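You operate a simulated robot arm through the tools that you are given. There is no shell and no other tool.

You are at the controls of a simulated robot arm. One attempt, no reset.

## Task
Sort the clean cutlery into the tray in the top brown drawer.
Fine: it lies on the worktop by the microwave; the forks, the spoon and the teaspoon each go in their marked bay; shut the drawer after.

The check looks at the end state, three seconds after you hand in, the way a careful person would. Anything else that was tipped, shoved, dropped, spilled or broken makes it a failure.

## Robot
A 6-joint arm with a two-finger gripper, fixed in place. Base frame: the origin is on the floor under the middle of its stand, x ahead of it, y to its left, z up. Readings come in mm, degrees, newtons and seconds.
It reaches about 1298 mm from its shoulder. Its first joint turns from -149.0 to 149.0 degrees. Payload 1.57 kg.
The tool frame sits at the grasp point between the pads (the TCP): z along the fingers, y along the line on which they close. The tips reach 21 mm beyond it. The gripper opens to 70 mm; its body begins 50 mm behind the TCP.
Orientation is that of the tool frame in the base frame, as a unit quaternion [x, y, z, w]. With the fingers straight down and closing along the base's y, the tool's x points along the base's -x, its y along +y and its z along -z.

## Interface
- The arm moves only by the tool drive_tool. Its argument "deltas" is a list of rows, each an object (a shift or turn left out is 0, a gripper value left out holds the last) with "slide": the shift along the base's x, y, z in units of 50 mm (1.0 is 50 mm), a list of three; "delta_rot": the turn, a rotation vector about the base's x, y, z in units of 6 degrees (1.0 is 6 degrees), a list of three; "gripper": the opening, from 0 (shut) to 1 (fully open). In form: [{"slide": [x, y, z], "delta_rot": [wx, wy, wz], "gripper": gripper}, ...]. A call has 1 to 20 rows; each row shifts and turns the commanded pose from where the row before left it. A call with a number of a shift or a turn outside -1 to 1 is refused whole. Each row takes 0.2 s and may step no farther than 50 mm and 8.6 degrees from the row before; otherwise, or with a gripper value out of range, the whole call is refused. A pose out of reach is approached as far as the arm can. The call stops where the force on the tool passes 40 N (or 10 N more than at its start, if that is more) or the arm is blocked; 0.2 s more then pass. Each finger travels about 64.8 mm/s and halts on what it meets, pressing with about 25 N; the grip force reading is that of the motor and also rises with nothing between the fingers. The clock runs only during rows and for 0.2 s after the last one: add rows that do not move to give the fingers time. It gives the time, the measured TCP pose, the force on the tool (base axes), the opening and the grip force at its end, in the units of the frame above (readings bear some noise), with the torque about the TCP (base axes, N m) and any sound that the robot's microphone picked up, and new pictures: "pictures" is both (left out), scene, wrist or none.
- Cameras (640 x 400 px; columns grow to the right, rows downward): "scene" is fixed at [61.3, 647.5, 1342.6]; the picture's right is [-0.92, -0.39, 0.00], its down [-0.11, 0.25, -0.96] and it looks along [0.38, -0.89, -0.27] (base axes); focal length 374 px, centre (320, 200). "wrist" rides on the gripper at [79, 4, -81] in the tool frame; the picture's right is [-0.05, 1.00, 0.00], its down [-0.67, -0.03, -0.75] and it looks along [-0.74, -0.04, 0.67] (tool axes); focal length 256 px, centre (320, 200). There is no depth. A picture from a camera that has moved, and an enlarged one, comes with that camera's place and axes in the base frame and with its lens. The place of the scene camera against the robot may be out by one fixed shift of up to 18 mm in any direction.
- slide_trunk(by): slides the trunk up (or, below 0, down) by that many mm; the arm rides with it, the base frame stays. It gives what a move gives, with no picture.
- close_up(camera, box): a new picture of the part [left, top, right, bottom] of that camera's present view, enlarged. No time passes.
- finish_job(): hands the job in; it is judged then, once.

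Places have to be worked out from the pictures, the camera data and where the tool is seen. Open the gripper and draw the arm clear of the work before you hand the job in, unless the task says otherwise.

The tools are called after ">>>" as a command line: name --argument value ..., lists and objects as JSON in quotes. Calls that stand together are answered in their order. drive_tool: Moves the arm, as the interface text tells. Its arguments: {"type":"object","properties":{"deltas":{"type":"array","items":{"type":"object","properties":{"slide":{"type":"array","items":{"type":"number"}},"delta_rot":{"type":"array","items":{"type":"number"}},"gripper":{"type":"number"}}}},"pictures":{"type":"string","enum":["both","scene","wrist","none"]}},"required":["deltas"]} The other tools are called the same way: slide_trunk (by) moves the trunk up or down; close_up (camera, box) takes an enlarged picture of a part of a camera's view; finish_job () hands the job in.

At the start:

```text
t: 0.0
eef_pos: [273.9, -575.5, 1135.6]
tcp_rot: [0.0, 1.0, 0.0, 0.0]
force: [-0.1, -0.1, -0.2]
moment: [0.02, -0.01, 0.02]
grip_width: 70.0
gripper_force: 0.1
trunk travel left (down, up): [-817.0, 153.0]
```

scene: 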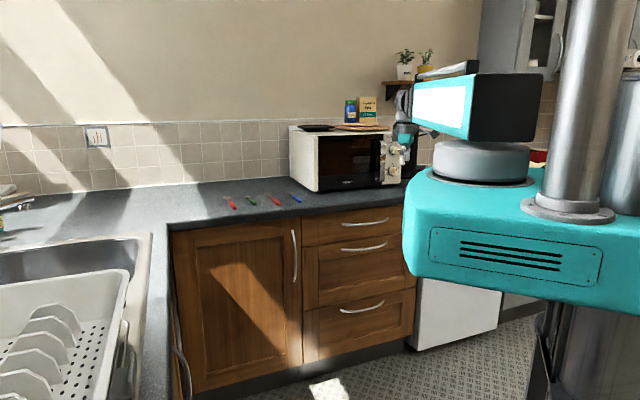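
wrist: 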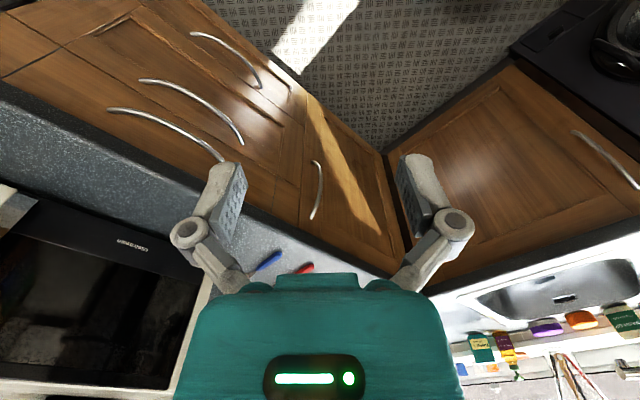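

The pictures show the cutlery on the worktop left of the microwave, and a three-drawer unit under it. I'll enlarge both areas before moving.

>>> close_up --camera "scene" --box '[200, 170, 330, 250]'

>>> close_up --camera "scene" --box '[280, 90, 440, 350]'

>>> close_up --camera "wrist" --box '[0, 0, 640, 400]'

```text
4.92 times, centred on (265, 210) of scene
camera zoom: at [61.3, 647.5, 1342.6], right [-0.92, -0.39, 0.0], down [-0.11, 0.25, -0.96], along [0.38, -0.89, -0.27], focal length 1839 px, centre (591, 151)
```

zoom: 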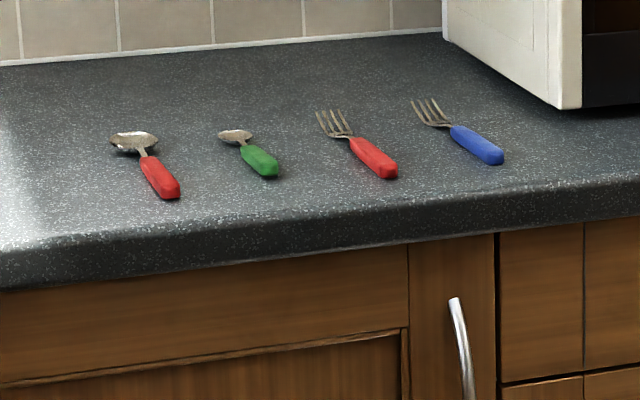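

```text
1.54 times, centred on (360, 220) of scene
camera zoom: at [61.3, 647.5, 1342.6], right [-0.92, -0.39, 0.0], down [-0.11, 0.25, -0.96], along [0.38, -0.89, -0.27], focal length 575 px, centre (258, 169)
```

zoom: 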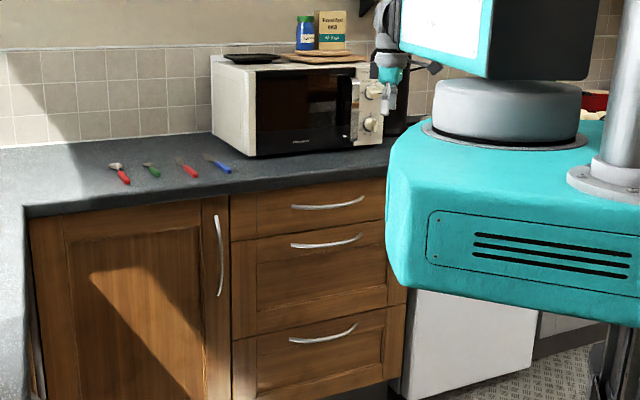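

```text
1.00 times, centred on (320, 200) of wrist (not enlarged: the box is as wide or as high as the picture)
camera zoom: at [195.1, -570.9, 1215.8], right [0.05, 1.0, 0.0], down [0.67, -0.03, 0.75], along [0.74, -0.04, -0.67], focal length 256 px, centre (320, 200)
```

zoom: 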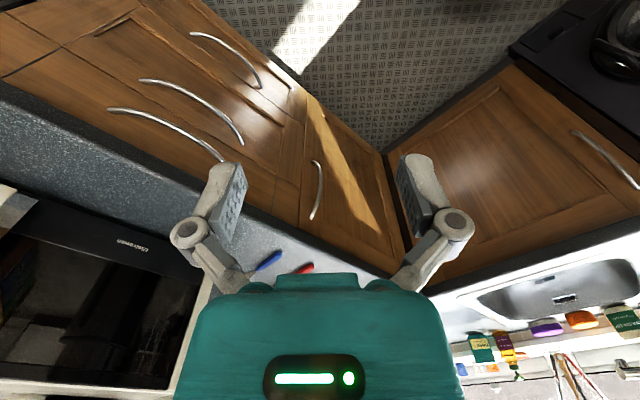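

The worktop's front edge seems to run at about 45° in the base frame, through roughly (342,-945) and (1033,-296), with the worktop near z≈910. I'll yaw the tool −45° so the wrist camera looks square at the drawers.

>>> drive_tool --deltas '[{"delta_rot": [0, 0, -0.9375]}, {"delta_rot": [0, 0, -0.9375]}, {"delta_rot": [0, 0, -0.9375]}, {"delta_rot": [0, 0, -0.9375]}, {"delta_rot": [0, 0, -0.9375]}, {"delta_rot": [0, 0, -0.9375]}, {"delta_rot": [0, 0, -0.9375]}, {"delta_rot": [0, 0, -0.9375]}, {}]' --pictures "both"

```text
t: 2.0
eef_pos: [274.6, -575.6, 1135.1]
tcp_rot: [0.383, 0.924, 0.001, 0.0]
force: [0.3, -0.8, 0.8]
moment: [-0.03, -0.01, -0.02]
grip_width: 70.0
gripper_force: 0.1
trunk travel left (down, up): [-817.0, 153.0]
camera wrist: at [220.9, -516.0, 1215.8], right [0.74, 0.67, 0.0], down [0.45, -0.5, 0.75], along [0.5, -0.55, -0.67], focal length 256 px, centre (320, 200)
```

scene: 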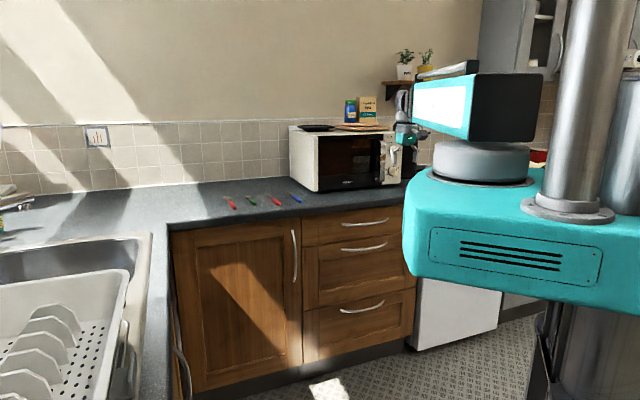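
wrist: 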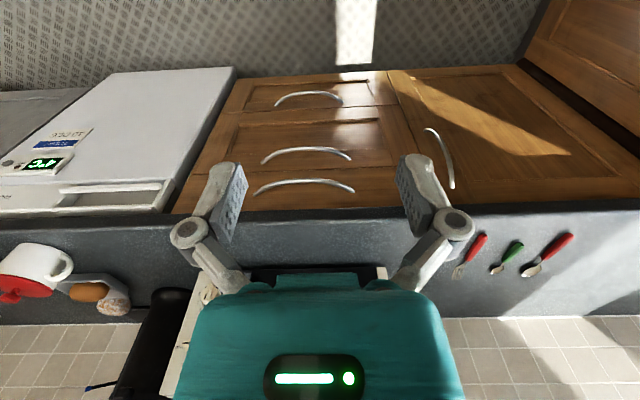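

Now the drawers are square in view. I'll zoom in on the top handle and the cutlery to locate them.

>>> close_up --camera "wrist" --box '[200, 140, 400, 265]'

>>> close_up --camera "wrist" --box '[430, 190, 590, 290]'

>>> close_up --camera "scene" --box '[290, 190, 420, 271]'

```text
3.20 times, centred on (300, 202) of wrist
camera zoom: at [220.9, -516.0, 1215.8], right [0.74, 0.67, 0.0], down [0.45, -0.5, 0.75], along [0.5, -0.55, -0.67], focal length 819 px, centre (384, 192)
```

zoom: 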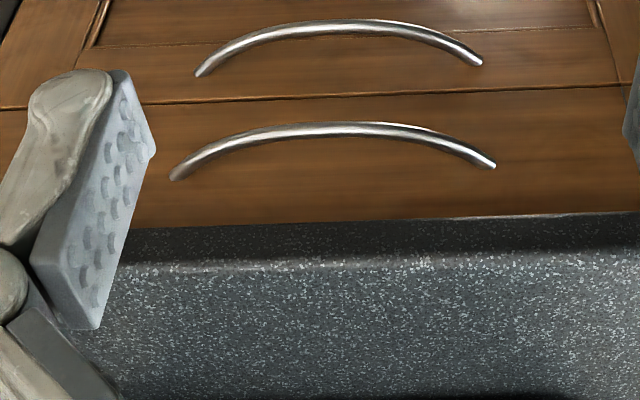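

```text
4.00 times, centred on (510, 240) of wrist
camera zoom: at [220.9, -516.0, 1215.8], right [0.74, 0.67, 0.0], down [0.45, -0.5, 0.75], along [0.5, -0.55, -0.67], focal length 1024 px, centre (-440, 40)
```

zoom: 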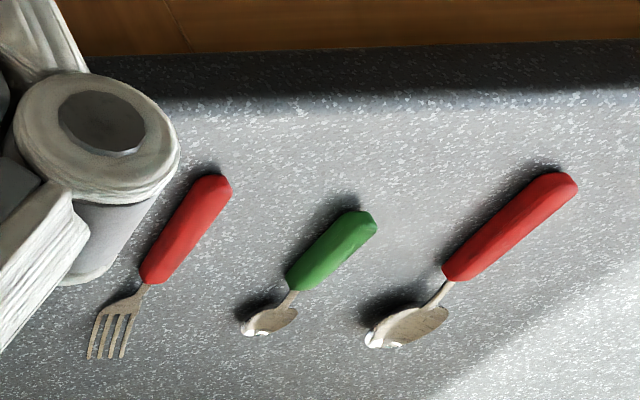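

```text
4.92 times, centred on (355, 230) of scene
camera zoom: at [61.3, 647.5, 1342.6], right [-0.92, -0.39, 0.0], down [-0.11, 0.25, -0.96], along [0.38, -0.89, -0.27], focal length 1839 px, centre (148, 50)
```

zoom: 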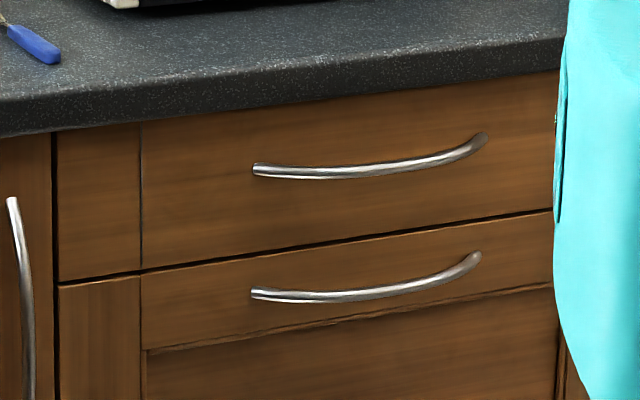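

The handle is a horizontal bow: its ends sit near (570,-780) and (402,-947) at z≈803, and the bar's middle is at about v≈910 along (0.707,-0.707). I'll turn the tool horizontal toward the drawers with the fingers closing vertically, while still up in free space.

>>> drive_tool --deltas '[{"delta_rot": [0, -0.8165, -0.5774]}, {"delta_rot": [0, -0.8165, -0.5774]}, {"delta_rot": [0, -0.8165, -0.5774]}, {"delta_rot": [0, -0.8165, -0.5774]}, {"delta_rot": [0, -0.8165, -0.5774]}, {"delta_rot": [0, -0.8165, -0.5774]}, {"delta_rot": [0, -0.8165, -0.5774]}, {"delta_rot": [0, -0.8165, -0.5774]}, {"delta_rot": [0, -0.8165, -0.5774]}, {"delta_rot": [0, -0.8165, -0.5774]}, {}]' --pictures "both"

```text
t: 4.4
eef_pos: [273.5, -574.7, 1197.6]
tcp_rot: [0.598, 0.69, 0.156, 0.377]
force: [0.6, -0.5, -0.3]
moment: [-0.02, -0.02, -0.02]
grip_width: 70.1
gripper_force: 0.0
out of reach, approached as far as the arm can: row 3, 4, 5, 6, 7, 8, 9, 10
trunk travel left (down, up): [-817.0, 153.0]
camera wrist: at [220.4, -479.8, 1227.2], right [0.71, 0.19, 0.68], down [-0.55, -0.46, 0.7], along [0.44, -0.87, -0.22], focal length 256 px, centre (320, 200)
```

scene: 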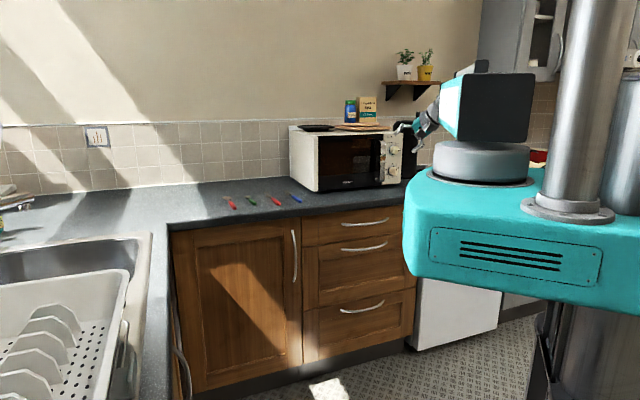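
wrist: 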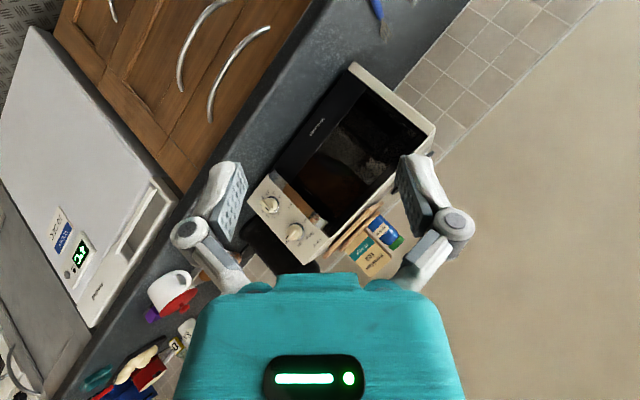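

The tool turned correctly, but the arm is too folded at this height, so it rode up to z≈1198. I'll finish the turn while moving out and down toward a pre-grasp point about 90 mm in front of the handle.

>>> drive_tool --deltas '[{"slide": [0.236, -0.382, -0.664]}, {"slide": [0.236, -0.382, -0.664]}, {"slide": [0.236, -0.382, -0.664]}, {"slide": [0.236, -0.382, -0.664], "delta_rot": [0, -0.8165, -0.5774]}, {"slide": [0.236, -0.382, -0.664], "delta_rot": [0, -0.8165, -0.5774]}, {"slide": [0.236, -0.382, -0.664], "delta_rot": [0, -0.8165, -0.5774]}, {"slide": [0.236, -0.382, -0.664], "delta_rot": [0, -0.8165, -0.5774]}, {"slide": [0.236, -0.382, -0.664], "delta_rot": [0, -0.8165, -0.5774]}, {}]' --pictures "both"

```text
t: 6.4
eef_pos: [371.5, -728.9, 1259.2]
tcp_rot: [0.648, 0.497, 0.219, 0.534]
force: [-0.8, 1.0, -0.6]
moment: [0.01, -0.03, -0.01]
grip_width: 70.1
gripper_force: 0.2
out of reach, approached as far as the arm can: row 1, 2, 3, 4, 5, 6, 7, 8
trunk travel left (down, up): [-817.0, 153.0]
camera wrist: at [338.9, -620.2, 1270.2], right [0.39, 0.02, 0.92], down [-0.89, -0.24, 0.38], along [0.23, -0.97, -0.08], focal length 256 px, centre (320, 200)
```

scene: 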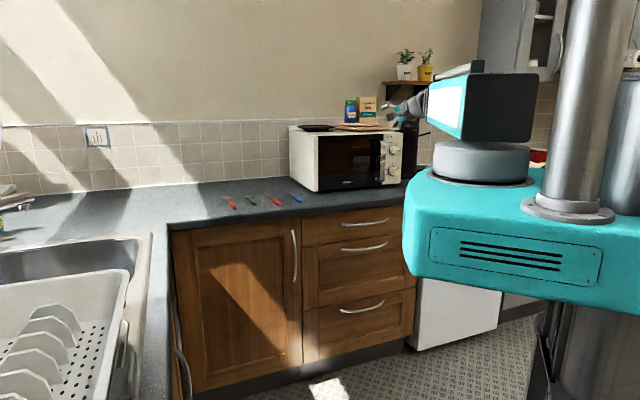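
wrist: 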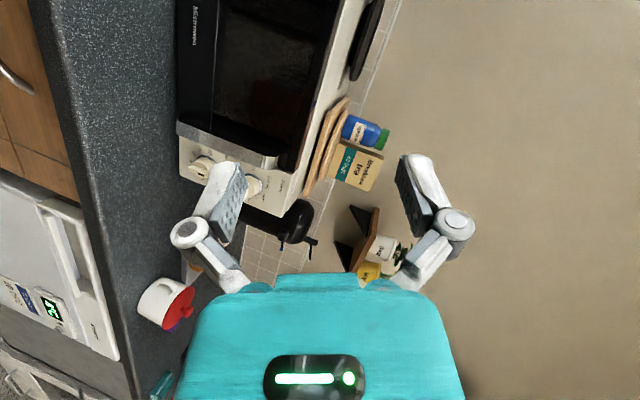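

With a horizontal tool the arm can't get low at this trunk height, since it held z≈1259. The path below is open floor, so I'll lower the trunk in steps.

>>> slide_trunk --by -200

```text
t: 8.6
eef_pos: [371.1, -729.3, 1058.8]
tcp_rot: [0.648, 0.498, 0.221, 0.533]
force: [-0.1, -0.7, 0.1]
moment: [0.0, 0.0, 0.0]
grip_width: 70.0
gripper_force: 0.0
trunk travel left (down, up): [-617.0, 353.0]
```

The trunk came down 200 mm and carried the arm with it, with no contact. I'll lower another 200 mm and check.

>>> slide_trunk --by -200

```text
t: 10.7
eef_pos: [371.7, -729.0, 859.0]
tcp_rot: [0.648, 0.498, 0.22, 0.533]
force: [-0.3, -0.2, -0.2]
moment: [-0.02, -0.01, -0.03]
grip_width: 70.0
gripper_force: 0.0
trunk travel left (down, up): [-417.0, 553.0]
```

The TCP is now at z≈859. I'll finish the last 30° of turn and take pictures.

>>> drive_tool --deltas '[{"delta_rot": [0, -0.8165, -0.5774]}, {"delta_rot": [0, -0.8165, -0.5774]}, {"delta_rot": [0, -0.8165, -0.5774]}, {"delta_rot": [0, -0.8165, -0.5774]}, {"delta_rot": [0, -0.8165, -0.5774]}, {}]' --pictures "both"

```text
t: 12.1
eef_pos: [370.9, -727.4, 921.5]
tcp_rot: [0.653, 0.271, 0.27, 0.653]
force: [0.7, 0.5, -0.3]
moment: [0.03, 0.02, -0.01]
grip_width: 70.0
gripper_force: 0.0
out of reach, approached as far as the arm can: row 1, 2, 3, 4, 5
trunk travel left (down, up): [-417.0, 553.0]
camera wrist: at [369.3, -614.5, 924.7], right [-0.04, -0.04, 1.0], down [-1.0, 0.06, -0.03], along [-0.05, -1.0, -0.04], focal length 256 px, centre (320, 200)
```

scene: 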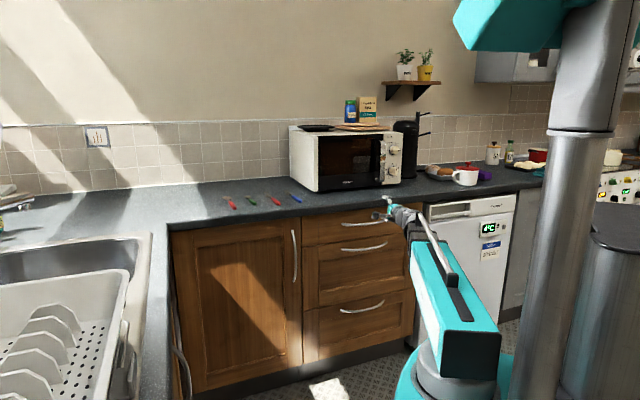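
wrist: 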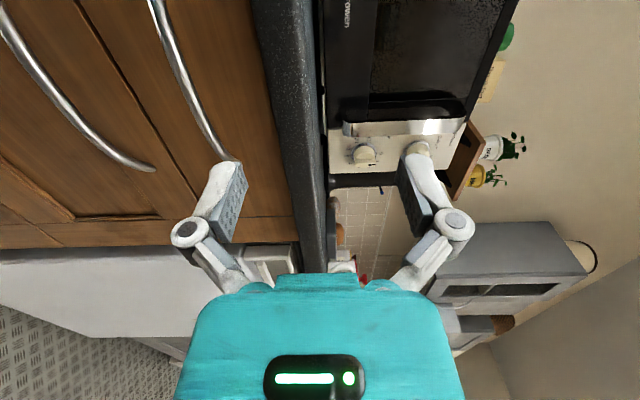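

The tool is now horizontal and square to the drawers, but the arm still sits higher than commanded. I'll zoom in on the arm's posture in the scene view before deciding on more trunk travel.

>>> close_up --camera "scene" --box '[340, 180, 640, 400]'

```text
1.82 times, centred on (490, 290) of scene
camera zoom: at [61.3, 647.5, 1342.6], right [-0.92, -0.39, 0.0], down [-0.11, 0.25, -0.96], along [0.38, -0.89, -0.27], focal length 679 px, centre (11, 36)
```

zoom: 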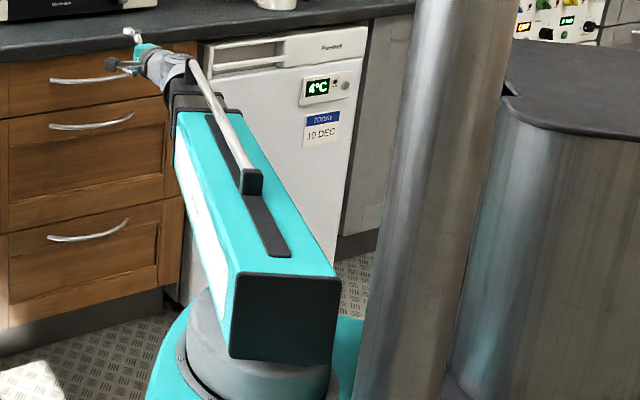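

The arm turns out to be a level telescoping boom that can't pitch below horizontal. So the wrist can't drop below the shoulder height, about 1321 mm plus the trunk offset. I'll lower the trunk another 140 mm so the horizontal tool can reach the handle at z≈803.

>>> slide_trunk --by -140

```text
t: 13.8
eef_pos: [371.5, -728.1, 781.3]
tcp_rot: [0.654, 0.272, 0.27, 0.652]
force: [-0.6, 0.1, 0.1]
moment: [0.02, 0.0, 0.01]
grip_width: 70.1
gripper_force: 0.0
trunk travel left (down, up): [-277.0, 693.0]
```

Now I'll yaw the tool +45° so it points along +X. That keeps the boom long enough when I pull the drawer. I'll also move to a pre-grasp point near (365,-832,803).

>>> drive_tool --deltas '[{"slide": [-0.016, -0.26, 0.055], "delta_rot": [0, 0, 0.9375]}, {"slide": [-0.016, -0.26, 0.055], "delta_rot": [0, 0, 0.9375]}, {"slide": [-0.016, -0.26, 0.055], "delta_rot": [0, 0, 0.9375]}, {"slide": [-0.016, -0.26, 0.055], "delta_rot": [0, 0, 0.9375]}, {"slide": [-0.016, -0.26, 0.055], "delta_rot": [0, 0, 0.9375]}, {"slide": [-0.016, -0.26, 0.055], "delta_rot": [0, 0, 0.9375]}, {"slide": [-0.016, -0.26, 0.055], "delta_rot": [0, 0, 0.9375]}, {"slide": [-0.016, -0.26, 0.055], "delta_rot": [0, 0, 0.9375]}, {}]' --pictures "both"

```text
t: 15.8
eef_pos: [364.4, -833.2, 782.0]
tcp_rot: [0.499, 0.501, 0.5, 0.5]
force: [-0.1, 0.3, 0.5]
moment: [0.01, -0.01, 0.02]
grip_width: 70.2
gripper_force: 0.1
out of reach, approached as far as the arm can: row 2, 3, 4, 5, 7, 8
trunk travel left (down, up): [-277.0, 693.0]
camera wrist: at [282.5, -752.6, 784.8], right [0.0, -0.05, 1.0], down [-0.74, -0.67, -0.03], along [0.67, -0.74, -0.04], focal length 256 px, centre (320, 200)
```

scene: 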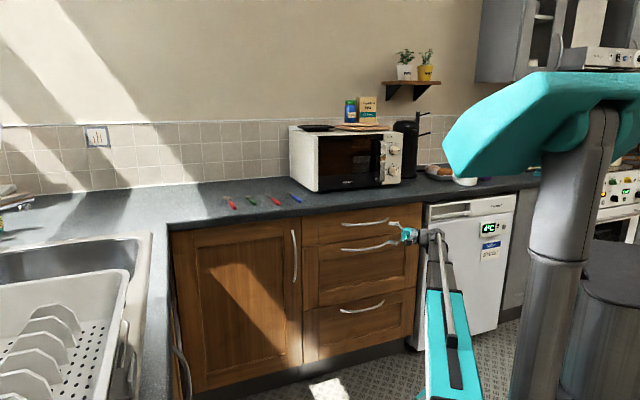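
wrist: 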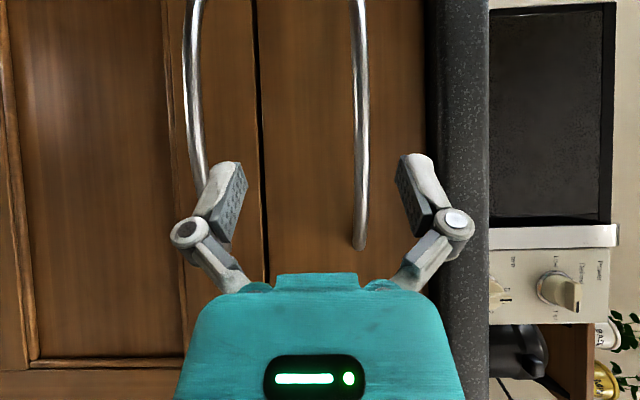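

From this view the top handle is at z≈809, and its far end at (403,-946) agrees with my earlier estimate. I need to rise about 27 mm, so I'll do that and see how the commanded pose responds.

>>> drive_tool --deltas '[{"slide": [0, 0, 0.54]}, {}]' --pictures "none"

```text
t: 16.4
eef_pos: [364.3, -832.1, 781.3]
tcp_rot: [0.499, 0.5, 0.5, 0.5]
force: [0.2, -0.7, -0.4]
moment: [0.02, 0.0, -0.02]
grip_width: 69.9
gripper_force: 0.1
out of reach, approached as far as the arm can: row 1
trunk travel left (down, up): [-277.0, 693.0]
```

The commanded z had lagged below the limit, as I suspected (about 768 now). I'll raise it by 41 mm more to reach about 809.

>>> drive_tool --deltas '[{"slide": [0, 0, 0.41]}, {"slide": [0, 0, 0.41]}, {}]' --pictures "none"

```text
t: 17.2
eef_pos: [364.5, -831.6, 781.0]
tcp_rot: [0.5, 0.5, 0.5, 0.501]
force: [-0.9, 0.6, -0.3]
moment: [0.0, -0.02, 0.03]
grip_width: 70.1
gripper_force: 0.1
out of reach, approached as far as the arm can: row 1, 2
trunk travel left (down, up): [-277.0, 693.0]
```

It is still held at the limit, so the commanded z has probably kept the earlier downward offset and sits near 420. I'll raise it in chunks until the arm begins to follow; rising in this spot is clear of the worktop edge.

>>> drive_tool --deltas '[{"slide": [0, 0, 0.9]}, {"slide": [0, 0, 0.9]}, {"slide": [0, 0, 0.9]}, {"slide": [0, 0, 0.9]}, {}]' --pictures "none"

>>> drive_tool --deltas '[{"slide": [0, 0, 0.9]}, {"slide": [0, 0, 0.9]}, {"slide": [0, 0, 0.9]}, {}]' --pictures "none"

```text
t: 18.4
eef_pos: [364.8, -832.9, 781.4]
tcp_rot: [0.5, 0.5, 0.499, 0.501]
force: [0.5, -0.2, -0.4]
moment: [-0.02, 0.0, 0.0]
grip_width: 70.0
gripper_force: 0.0
out of reach, approached as far as the arm can: row 1, 2, 3, 4
trunk travel left (down, up): [-277.0, 693.0]
```

```text
t: 19.4
eef_pos: [364.2, -831.6, 781.7]
tcp_rot: [0.499, 0.501, 0.5, 0.501]
force: [-0.1, 0.6, -0.3]
moment: [-0.02, -0.02, 0.0]
grip_width: 69.9
gripper_force: 0.0
out of reach, approached as far as the arm can: row 1, 2, 3
trunk travel left (down, up): [-277.0, 693.0]
```

By my accounting the commanded z should be about 735 now. I'll add another 45 mm plus 30 mm.

>>> drive_tool --deltas '[{"slide": [0, 0, 0.9]}, {"slide": [0, 0, 0.6]}, {}]' --pictures "wrist"

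```text
t: 20.2
eef_pos: [363.6, -832.6, 782.1]
tcp_rot: [0.5, 0.501, 0.499, 0.5]
force: [0.3, 0.4, -0.4]
moment: [0.0, -0.02, -0.01]
grip_width: 69.9
gripper_force: 0.0
out of reach, approached as far as the arm can: row 1, 2
trunk travel left (down, up): [-277.0, 693.0]
camera wrist: at [281.2, -752.6, 784.7], right [0.0, -0.05, 1.0], down [-0.74, -0.67, -0.03], along [0.67, -0.74, -0.04], focal length 256 px, centre (320, 200)
```

wrist: 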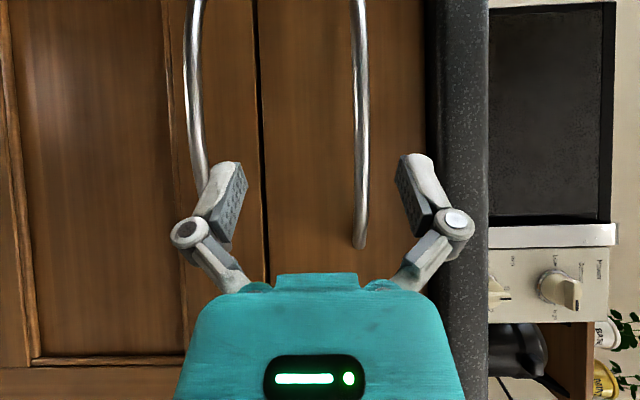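

The wrist height clearly stays fixed at trunk + 1321 whatever I command, so height comes only from the trunk slide and tool pitch. I'll slide the trunk up 27 mm to put the TCP level with the handle at z≈809.

>>> slide_trunk --by 27

>>> close_up --camera "wrist" --box '[200, 0, 500, 260]'

```text
t: 20.9
eef_pos: [362.6, -831.6, 809.0]
tcp_rot: [0.5, 0.501, 0.499, 0.5]
force: [-1.1, -1.0, 0.8]
moment: [-0.01, 0.0, 0.01]
grip_width: 70.1
gripper_force: 0.0
trunk travel left (down, up): [-304.0, 666.0]
```

```text
1.54 times, centred on (350, 130) of wrist
camera zoom: at [281.2, -752.6, 811.7], right [0.0, -0.05, 1.0], down [-0.74, -0.67, -0.03], along [0.67, -0.74, -0.04], focal length 394 px, centre (274, 308)
```

zoom: 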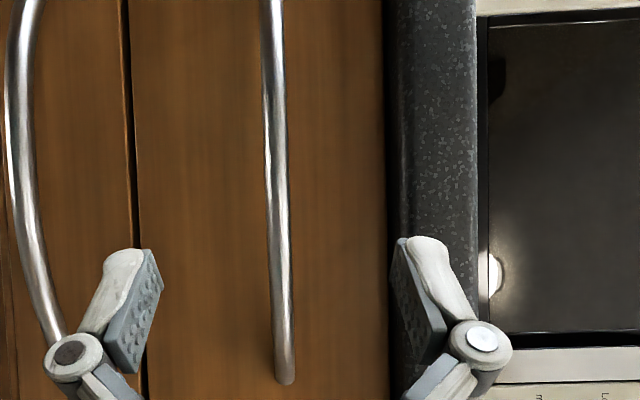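

The bar is level with the gripper centre. I'll narrow the opening to about 45 mm and advance 75 mm along +X.

>>> drive_tool --deltas '[{"slide": [0.3, 0, 0], "gripper": 0.65}, {"slide": [0.4, 0, 0]}, {"slide": [0.4, 0, 0]}, {"slide": [0.4, 0, 0]}, {}]' --pictures "both"

```text
t: 22.1
eef_pos: [438.5, -831.3, 808.7]
tcp_rot: [0.499, 0.501, 0.5, 0.5]
force: [0.3, -0.5, -1.0]
moment: [0.02, -0.01, -0.01]
grip_width: 45.6
gripper_force: 0.1
trunk travel left (down, up): [-304.0, 666.0]
camera wrist: at [357.3, -752.2, 811.8], right [0.0, -0.05, 1.0], down [-0.74, -0.67, -0.03], along [0.67, -0.74, -0.04], focal length 256 px, centre (320, 200)
```

scene: 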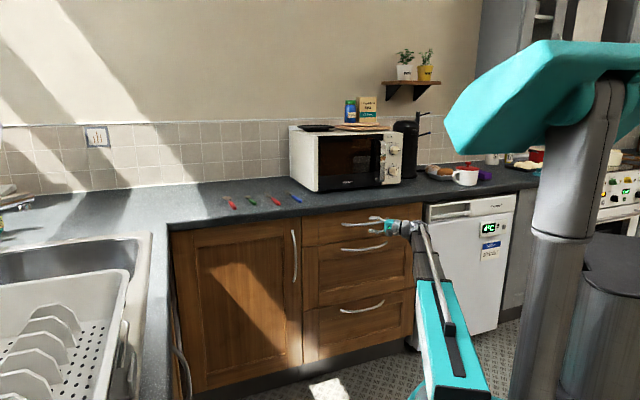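
wrist: 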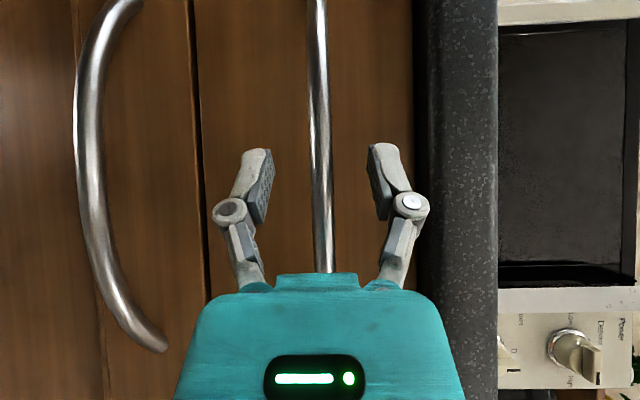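

The bar now runs between the fingers, about 16 mm beyond the TCP along X. I'll advance 16 mm and close on it.

>>> drive_tool --deltas '[{"slide": [0.32, 0, 0]}, {}, {"gripper": 0.0}, {}, {}, {}, {}]' --pictures "both"

```text
t: 23.7
eef_pos: [454.6, -832.7, 809.0]
tcp_rot: [0.5, 0.5, 0.5, 0.5]
force: [-0.4, -1.8, 9.6]
moment: [0.1, -0.16, -0.24]
grip_width: 15.1
gripper_force: 32.0
trunk travel left (down, up): [-304.0, 666.0]
camera wrist: at [372.4, -753.2, 812.3], right [0.0, -0.05, 1.0], down [-0.74, -0.67, -0.03], along [0.67, -0.74, -0.04], focal length 256 px, centre (320, 200)
```

scene: 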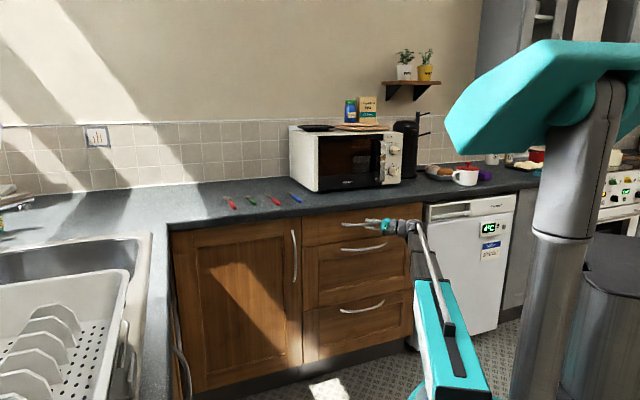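
wrist: 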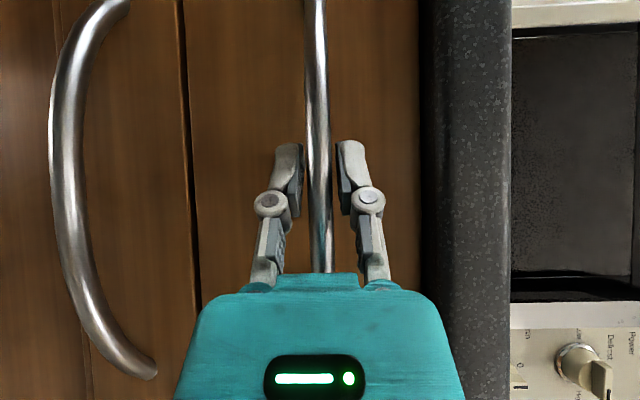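

The gripper holds the bar (15 mm, 32 N). I'll pull the drawer out along (-0.707, 0.707), beginning with 100 mm.

>>> drive_tool --deltas '[{"slide": [-0.2, 0.2, 0]}, {"slide": [-0.28, 0.28, 0]}, {"slide": [-0.28, 0.28, 0]}, {"slide": [-0.28, 0.28, 0]}, {"slide": [-0.28, 0.28, 0]}, {}]' --pictures "both"

```text
t: 25.1
eef_pos: [387.1, -766.3, 809.2]
tcp_rot: [0.5, 0.501, 0.5, 0.499]
force: [0.3, 1.2, 5.1]
moment: [0.03, -0.1, 0.31]
grip_width: 15.0
gripper_force: 32.0
trunk travel left (down, up): [-304.0, 666.0]
camera wrist: at [305.7, -686.8, 812.2], right [0.0, -0.05, 1.0], down [-0.74, -0.67, -0.03], along [0.67, -0.74, -0.04], focal length 256 px, centre (320, 200)
```

scene: 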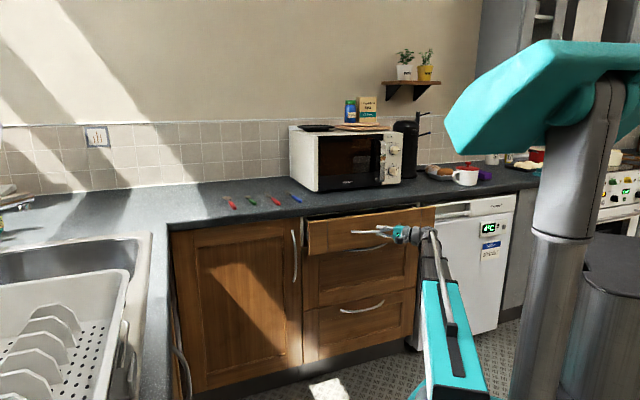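
wrist: 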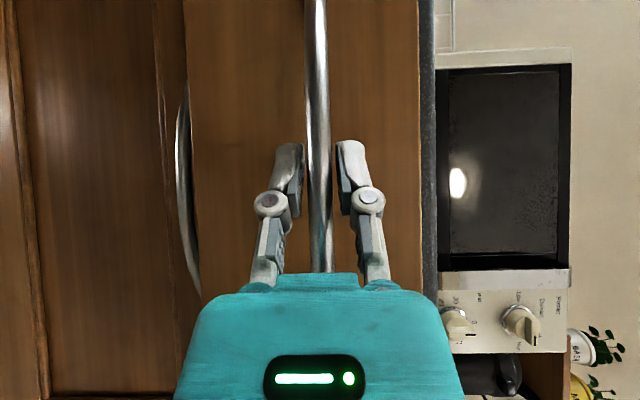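

The drawer is sliding open smoothly with about 95 mm out. I'll pull another 160 mm.

>>> drive_tool --deltas '[{"slide": [-0.28, 0.28, 0]}, {"slide": [-0.28, 0.28, 0]}, {"slide": [-0.28, 0.28, 0]}, {"slide": [-0.28, 0.28, 0]}, {"slide": [-0.28, 0.28, 0]}, {"slide": [-0.28, 0.28, 0]}, {"slide": [-0.28, 0.28, 0]}, {"slide": [-0.28, 0.28, 0]}, {}]' --pictures "both"

```text
t: 27.1
eef_pos: [273.2, -653.3, 808.7]
tcp_rot: [0.499, 0.503, 0.499, 0.5]
force: [5.0, 7.3, 13.0]
moment: [0.07, -0.23, 0.14]
grip_width: 15.1
gripper_force: 32.2
trunk travel left (down, up): [-304.0, 666.0]
camera wrist: at [192.6, -574.0, 812.4], right [0.0, -0.05, 1.0], down [-0.74, -0.67, -0.03], along [0.67, -0.74, -0.04], focal length 256 px, centre (320, 200)
```

scene: 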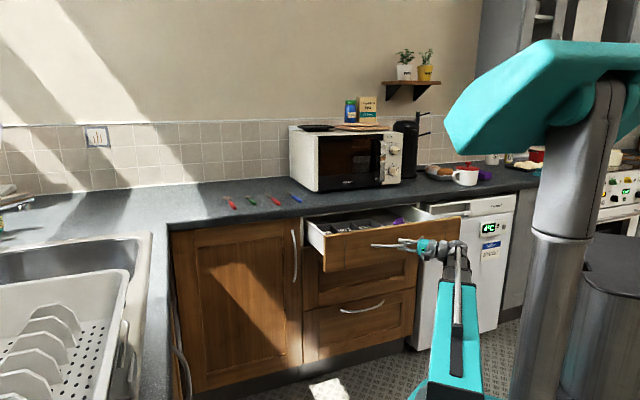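
wrist: 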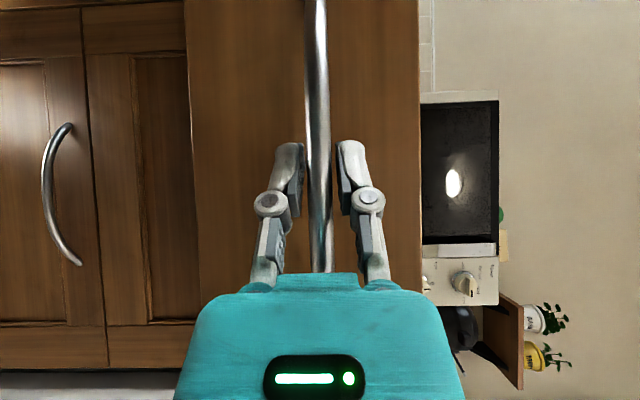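

About 255 mm is open and a tray is visible. I'll zoom in to see how much of it is exposed.

>>> close_up --camera "scene" --box '[290, 180, 480, 300]'

```text
3.33 times, centred on (385, 240) of scene
camera zoom: at [61.3, 647.5, 1342.6], right [-0.92, -0.39, 0.0], down [-0.11, 0.25, -0.96], along [0.38, -0.89, -0.27], focal length 1245 px, centre (103, 67)
```

zoom: 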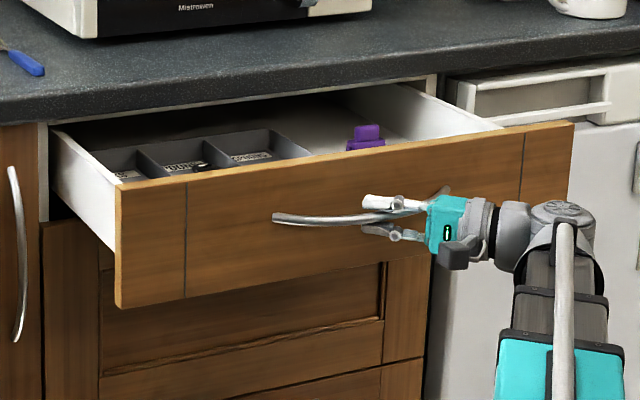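

The tray is on the drawer's left side with labelled bays, and there's a purple item on the right, so I'll pull gently. Next is another 90 mm in smaller steps.

>>> drive_tool --deltas '[{"slide": [-0.14, 0.14, 0]}, {"slide": [-0.2, 0.2, 0]}, {"slide": [-0.2, 0.2, 0]}, {"slide": [-0.2, 0.2, 0]}, {"slide": [-0.2, 0.2, 0]}, {"slide": [-0.2, 0.2, 0]}, {"slide": [-0.14, 0.14, 0]}, {}]' --pictures "both"

>>> close_up --camera "scene" --box '[290, 180, 480, 300]'

```text
t: 28.9
eef_pos: [209.7, -589.1, 809.6]
tcp_rot: [0.499, 0.501, 0.499, 0.501]
force: [-3.4, -1.7, 17.7]
moment: [0.11, -0.28, -0.15]
grip_width: 14.8
gripper_force: 31.8
trunk travel left (down, up): [-304.0, 666.0]
camera wrist: at [129.6, -510.5, 812.3], right [0.0, -0.05, 1.0], down [-0.75, -0.67, -0.03], along [0.67, -0.74, -0.04], focal length 256 px, centre (320, 200)
```

scene: 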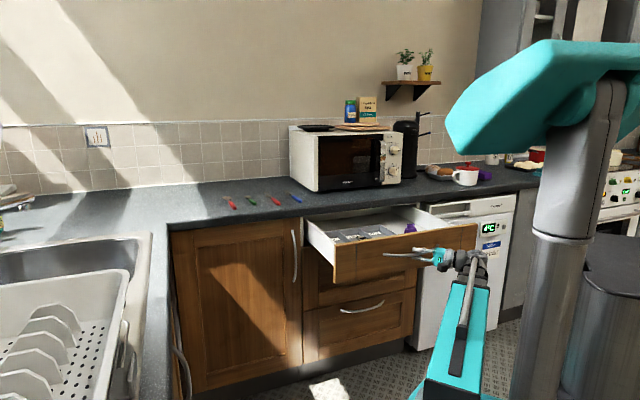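
wrist: 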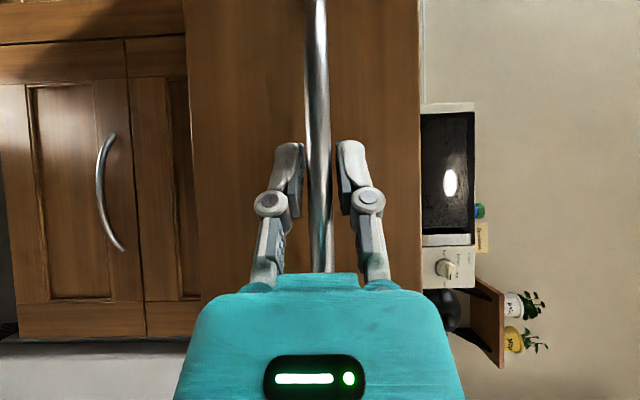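

```text
3.33 times, centred on (385, 240) of scene
camera zoom: at [61.3, 647.5, 1342.6], right [-0.92, -0.39, 0.0], down [-0.11, 0.25, -0.96], along [0.38, -0.89, -0.27], focal length 1245 px, centre (103, 67)
```

zoom: 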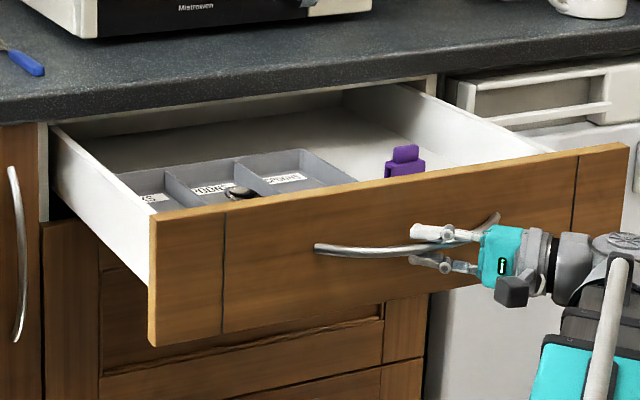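

The tray is fully exposed, with label strips at the back of its bays ("…KS", "…OONS", "…SPOONS"). I'll release the handle and back the fingers off along −X.

>>> drive_tool --deltas '[{"gripper": 0.65}, {}, {}, {"slide": [-0.5, 0, 0]}, {"slide": [-0.7, 0, 0]}, {"slide": [-0.7, 0, 0]}, {}]' --pictures "both"

```text
t: 30.5
eef_pos: [117.3, -590.6, 808.7]
tcp_rot: [0.5, 0.501, 0.498, 0.5]
force: [-0.6, 0.2, 0.5]
moment: [0.02, 0.01, 0.02]
grip_width: 45.6
gripper_force: 0.0
trunk travel left (down, up): [-304.0, 666.0]
camera wrist: at [35.5, -510.7, 811.6], right [0.0, -0.05, 1.0], down [-0.74, -0.67, -0.03], along [0.67, -0.74, -0.04], focal length 256 px, centre (320, 200)
```

scene: 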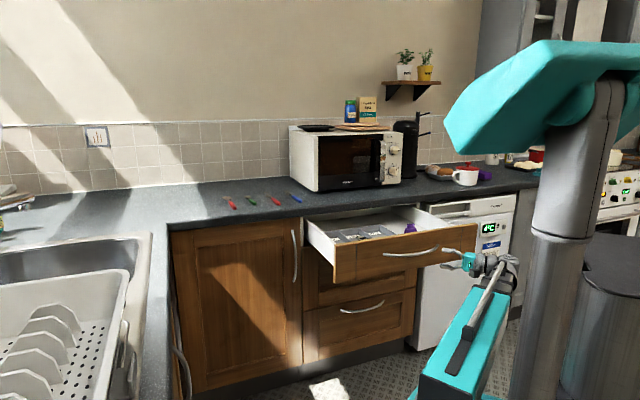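
wrist: 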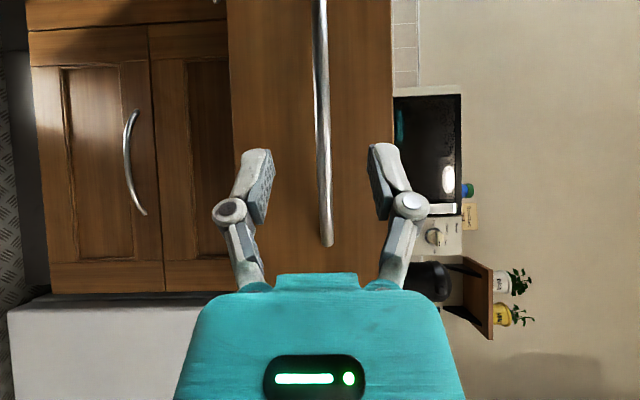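

The gripper is clear of the handle by about 50 mm. I'll raise the trunk 400 mm so the tool can point down over the drawer.

>>> slide_trunk --by 400

```text
t: 34.4
eef_pos: [117.5, -590.9, 1207.4]
tcp_rot: [0.5, 0.502, 0.499, 0.5]
force: [0.5, 0.5, -0.3]
moment: [-0.03, 0.02, -0.01]
grip_width: 45.4
gripper_force: 0.1
trunk travel left (down, up): [-704.0, 266.0]
```

Now I'll tip the tool down about base Y. This keeps the wrist radius well above the boom's minimum.

>>> drive_tool --deltas '[{"delta_rot": [0, 1, 0]}, {"delta_rot": [0, 1, 0]}, {"delta_rot": [0, 1, 0]}, {"delta_rot": [0, 1, 0]}, {"delta_rot": [0, 1, 0]}, {"delta_rot": [0, 1, 0]}, {"delta_rot": [0, 1, 0]}, {"delta_rot": [0, 1, 0]}, {"delta_rot": [0, 1, 0]}, {"delta_rot": [0, 1, 0]}, {"delta_rot": [0, 1, 0]}, {"delta_rot": [0, 1, 0]}, {"delta_rot": [0, 1, 0]}, {"delta_rot": [0, 1, 0]}, {"delta_rot": [0, 1, 0]}, {}]' --pictures "scene"

```text
t: 37.8
eef_pos: [118.2, -589.7, 1021.9]
tcp_rot: [0.706, 0.708, -0.002, -0.001]
force: [-0.9, 0.6, -0.2]
moment: [0.01, 0.03, 0.03]
grip_width: 45.2
gripper_force: 0.0
out of reach, approached as far as the arm can: row 1, 2, 3, 4, 5, 6, 7, 8, 9, 10, 11, 12, 13, 14
trunk travel left (down, up): [-704.0, 266.0]
```

scene: 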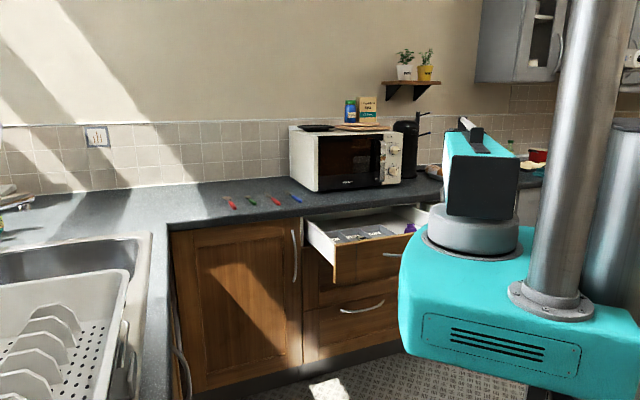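

The tool is pointing down at z≈1022. I'll yaw +45° and move over the open drawer to look at the tray bays.

>>> drive_tool --deltas '[{"slide": [0.535, 0.325, 0], "delta_rot": [0, 0, 0.9375]}, {"slide": [0.535, 0.325, 0], "delta_rot": [0, 0, 0.9375]}, {"slide": [0.535, 0.325, 0], "delta_rot": [0, 0, 0.9375]}, {"slide": [0.535, 0.325, 0], "delta_rot": [0, 0, 0.9375]}, {"slide": [0.535, 0.325, 0], "delta_rot": [0, 0, 0.9375]}, {"slide": [0.535, 0.325, 0], "delta_rot": [0, 0, 0.9375]}, {"slide": [0.535, 0.325, 0], "delta_rot": [0, 0, 0.9375]}, {"slide": [0.535, 0.325, 0], "delta_rot": [0, 0, 0.9375]}, {}]' --pictures "both"

```text
t: 39.8
eef_pos: [332.0, -461.0, 1021.9]
tcp_rot: [0.381, 0.924, -0.001, -0.001]
force: [-0.1, -0.7, 0.7]
moment: [-0.01, 0.01, -0.03]
grip_width: 45.4
gripper_force: 0.1
trunk travel left (down, up): [-704.0, 266.0]
camera wrist: at [278.7, -402.0, 1102.8], right [0.74, 0.67, 0.0], down [0.45, -0.49, 0.74], along [0.5, -0.55, -0.67], focal length 256 px, centre (320, 200)
```

scene: 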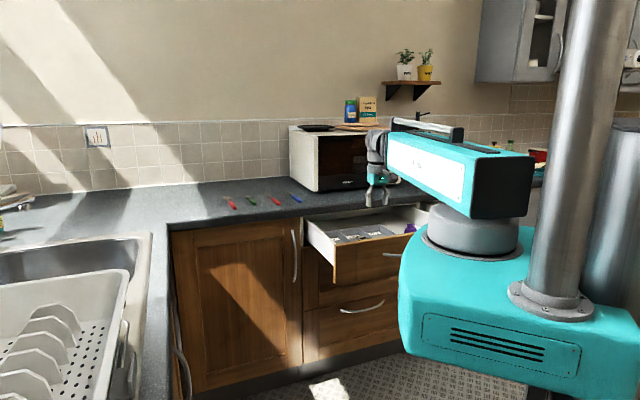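
wrist: 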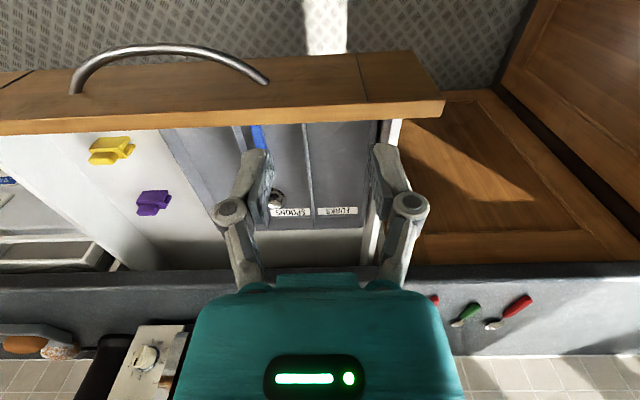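

I can see the tray, with bays labelled FORKS (right) and SPOONS (middle, which already holds a blue item). I'll zoom in.

>>> close_up --camera "wrist" --box '[140, 90, 420, 265]'

>>> close_up --camera "scene" --box '[300, 195, 440, 283]'

```text
2.29 times, centred on (280, 178) of wrist
camera zoom: at [278.7, -402.0, 1102.8], right [0.74, 0.67, 0.0], down [0.45, -0.49, 0.74], along [0.5, -0.55, -0.67], focal length 585 px, centre (411, 251)
```

zoom: 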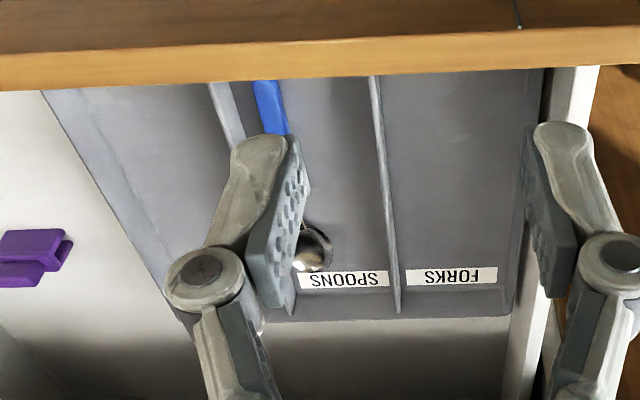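

```text
4.55 times, centred on (370, 239) of scene
camera zoom: at [61.3, 647.5, 1342.6], right [-0.92, -0.39, 0.0], down [-0.11, 0.25, -0.96], along [0.38, -0.89, -0.27], focal length 1698 px, centre (93, 23)
```

zoom: 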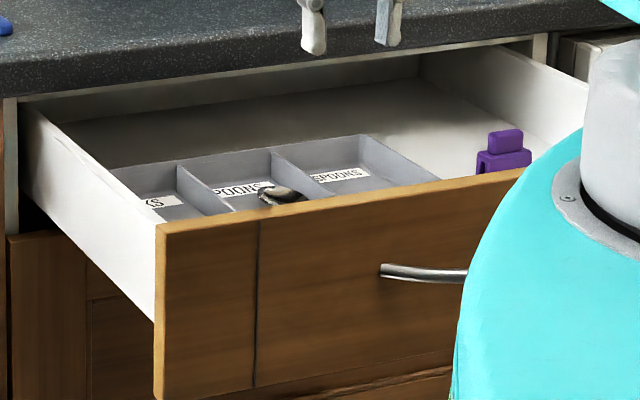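

The bays from right to left are FORKS, SPOONS (one blue spoon already there), and the hidden left one, presumably TEASPOONS. Two clothes-peg-like items lie on the drawer floor. Next I'll move over the cutlery to get accurate positions.

>>> drive_tool --deltas '[{"slide": [0.929, -0.169, 0]}, {"slide": [0.929, -0.169, 0]}, {"slide": [0.929, -0.169, 0]}, {"slide": [0.929, -0.169, 0]}, {"slide": [0.929, -0.169, 0]}, {"slide": [0.929, -0.169, 0]}, {"slide": [0.929, -0.169, 0]}, {"slide": [0.929, -0.169, 0]}, {"slide": [0.929, -0.169, 0]}, {}]' --pictures "both"

```text
t: 42.0
eef_pos: [750.2, -539.8, 1021.1]
tcp_rot: [0.382, 0.924, -0.001, -0.001]
force: [0.4, -0.2, 0.6]
moment: [-0.05, -0.02, -0.03]
grip_width: 45.7
gripper_force: 0.0
out of reach, approached as far as the arm can: row 7
trunk travel left (down, up): [-704.0, 266.0]
camera wrist: at [697.0, -480.6, 1102.7], right [0.74, 0.67, 0.0], down [0.45, -0.49, 0.74], along [0.5, -0.55, -0.67], focal length 256 px, centre (320, 200)
```

scene: 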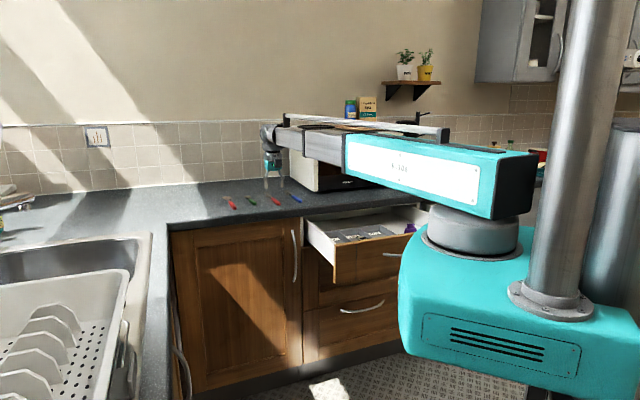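
wrist: 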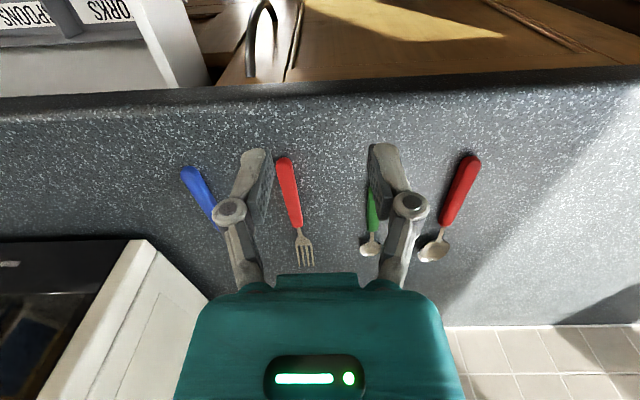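

All four pieces are visible, handles toward me, with the microwave beyond the blue fork on the left. I'll zoom for precise positions.

>>> close_up --camera "wrist" --box '[160, 130, 340, 280]'

>>> close_up --camera "wrist" --box '[340, 130, 520, 280]'

>>> close_up --camera "wrist" --box '[0, 0, 300, 130]'

```text
2.67 times, centred on (250, 205) of wrist
camera zoom: at [697.0, -480.6, 1102.7], right [0.74, 0.67, 0.0], down [0.45, -0.49, 0.74], along [0.5, -0.55, -0.67], focal length 683 px, centre (507, 187)
```

zoom: 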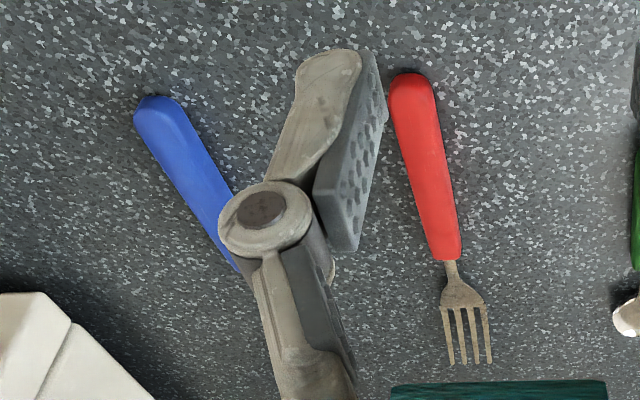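

```text
2.67 times, centred on (430, 205) of wrist
camera zoom: at [697.0, -480.6, 1102.7], right [0.74, 0.67, 0.0], down [0.45, -0.49, 0.74], along [0.5, -0.55, -0.67], focal length 683 px, centre (27, 187)
```

zoom: 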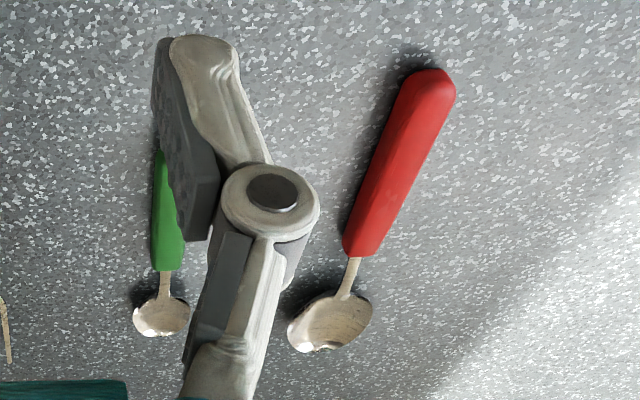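

```text
2.13 times, centred on (150, 65) of wrist
camera zoom: at [697.0, -480.6, 1102.7], right [0.74, 0.67, 0.0], down [0.45, -0.49, 0.74], along [0.5, -0.55, -0.67], focal length 546 px, centre (683, 488)
```

zoom: 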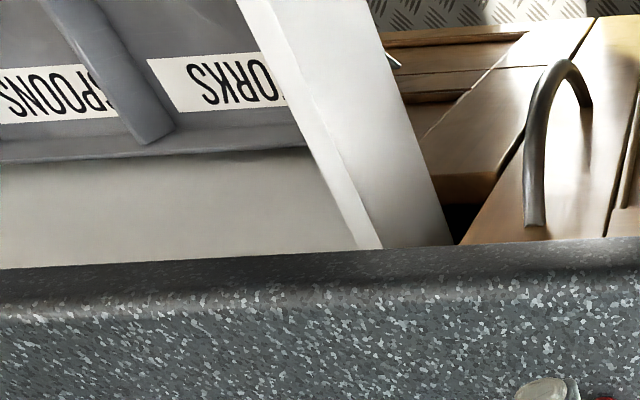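

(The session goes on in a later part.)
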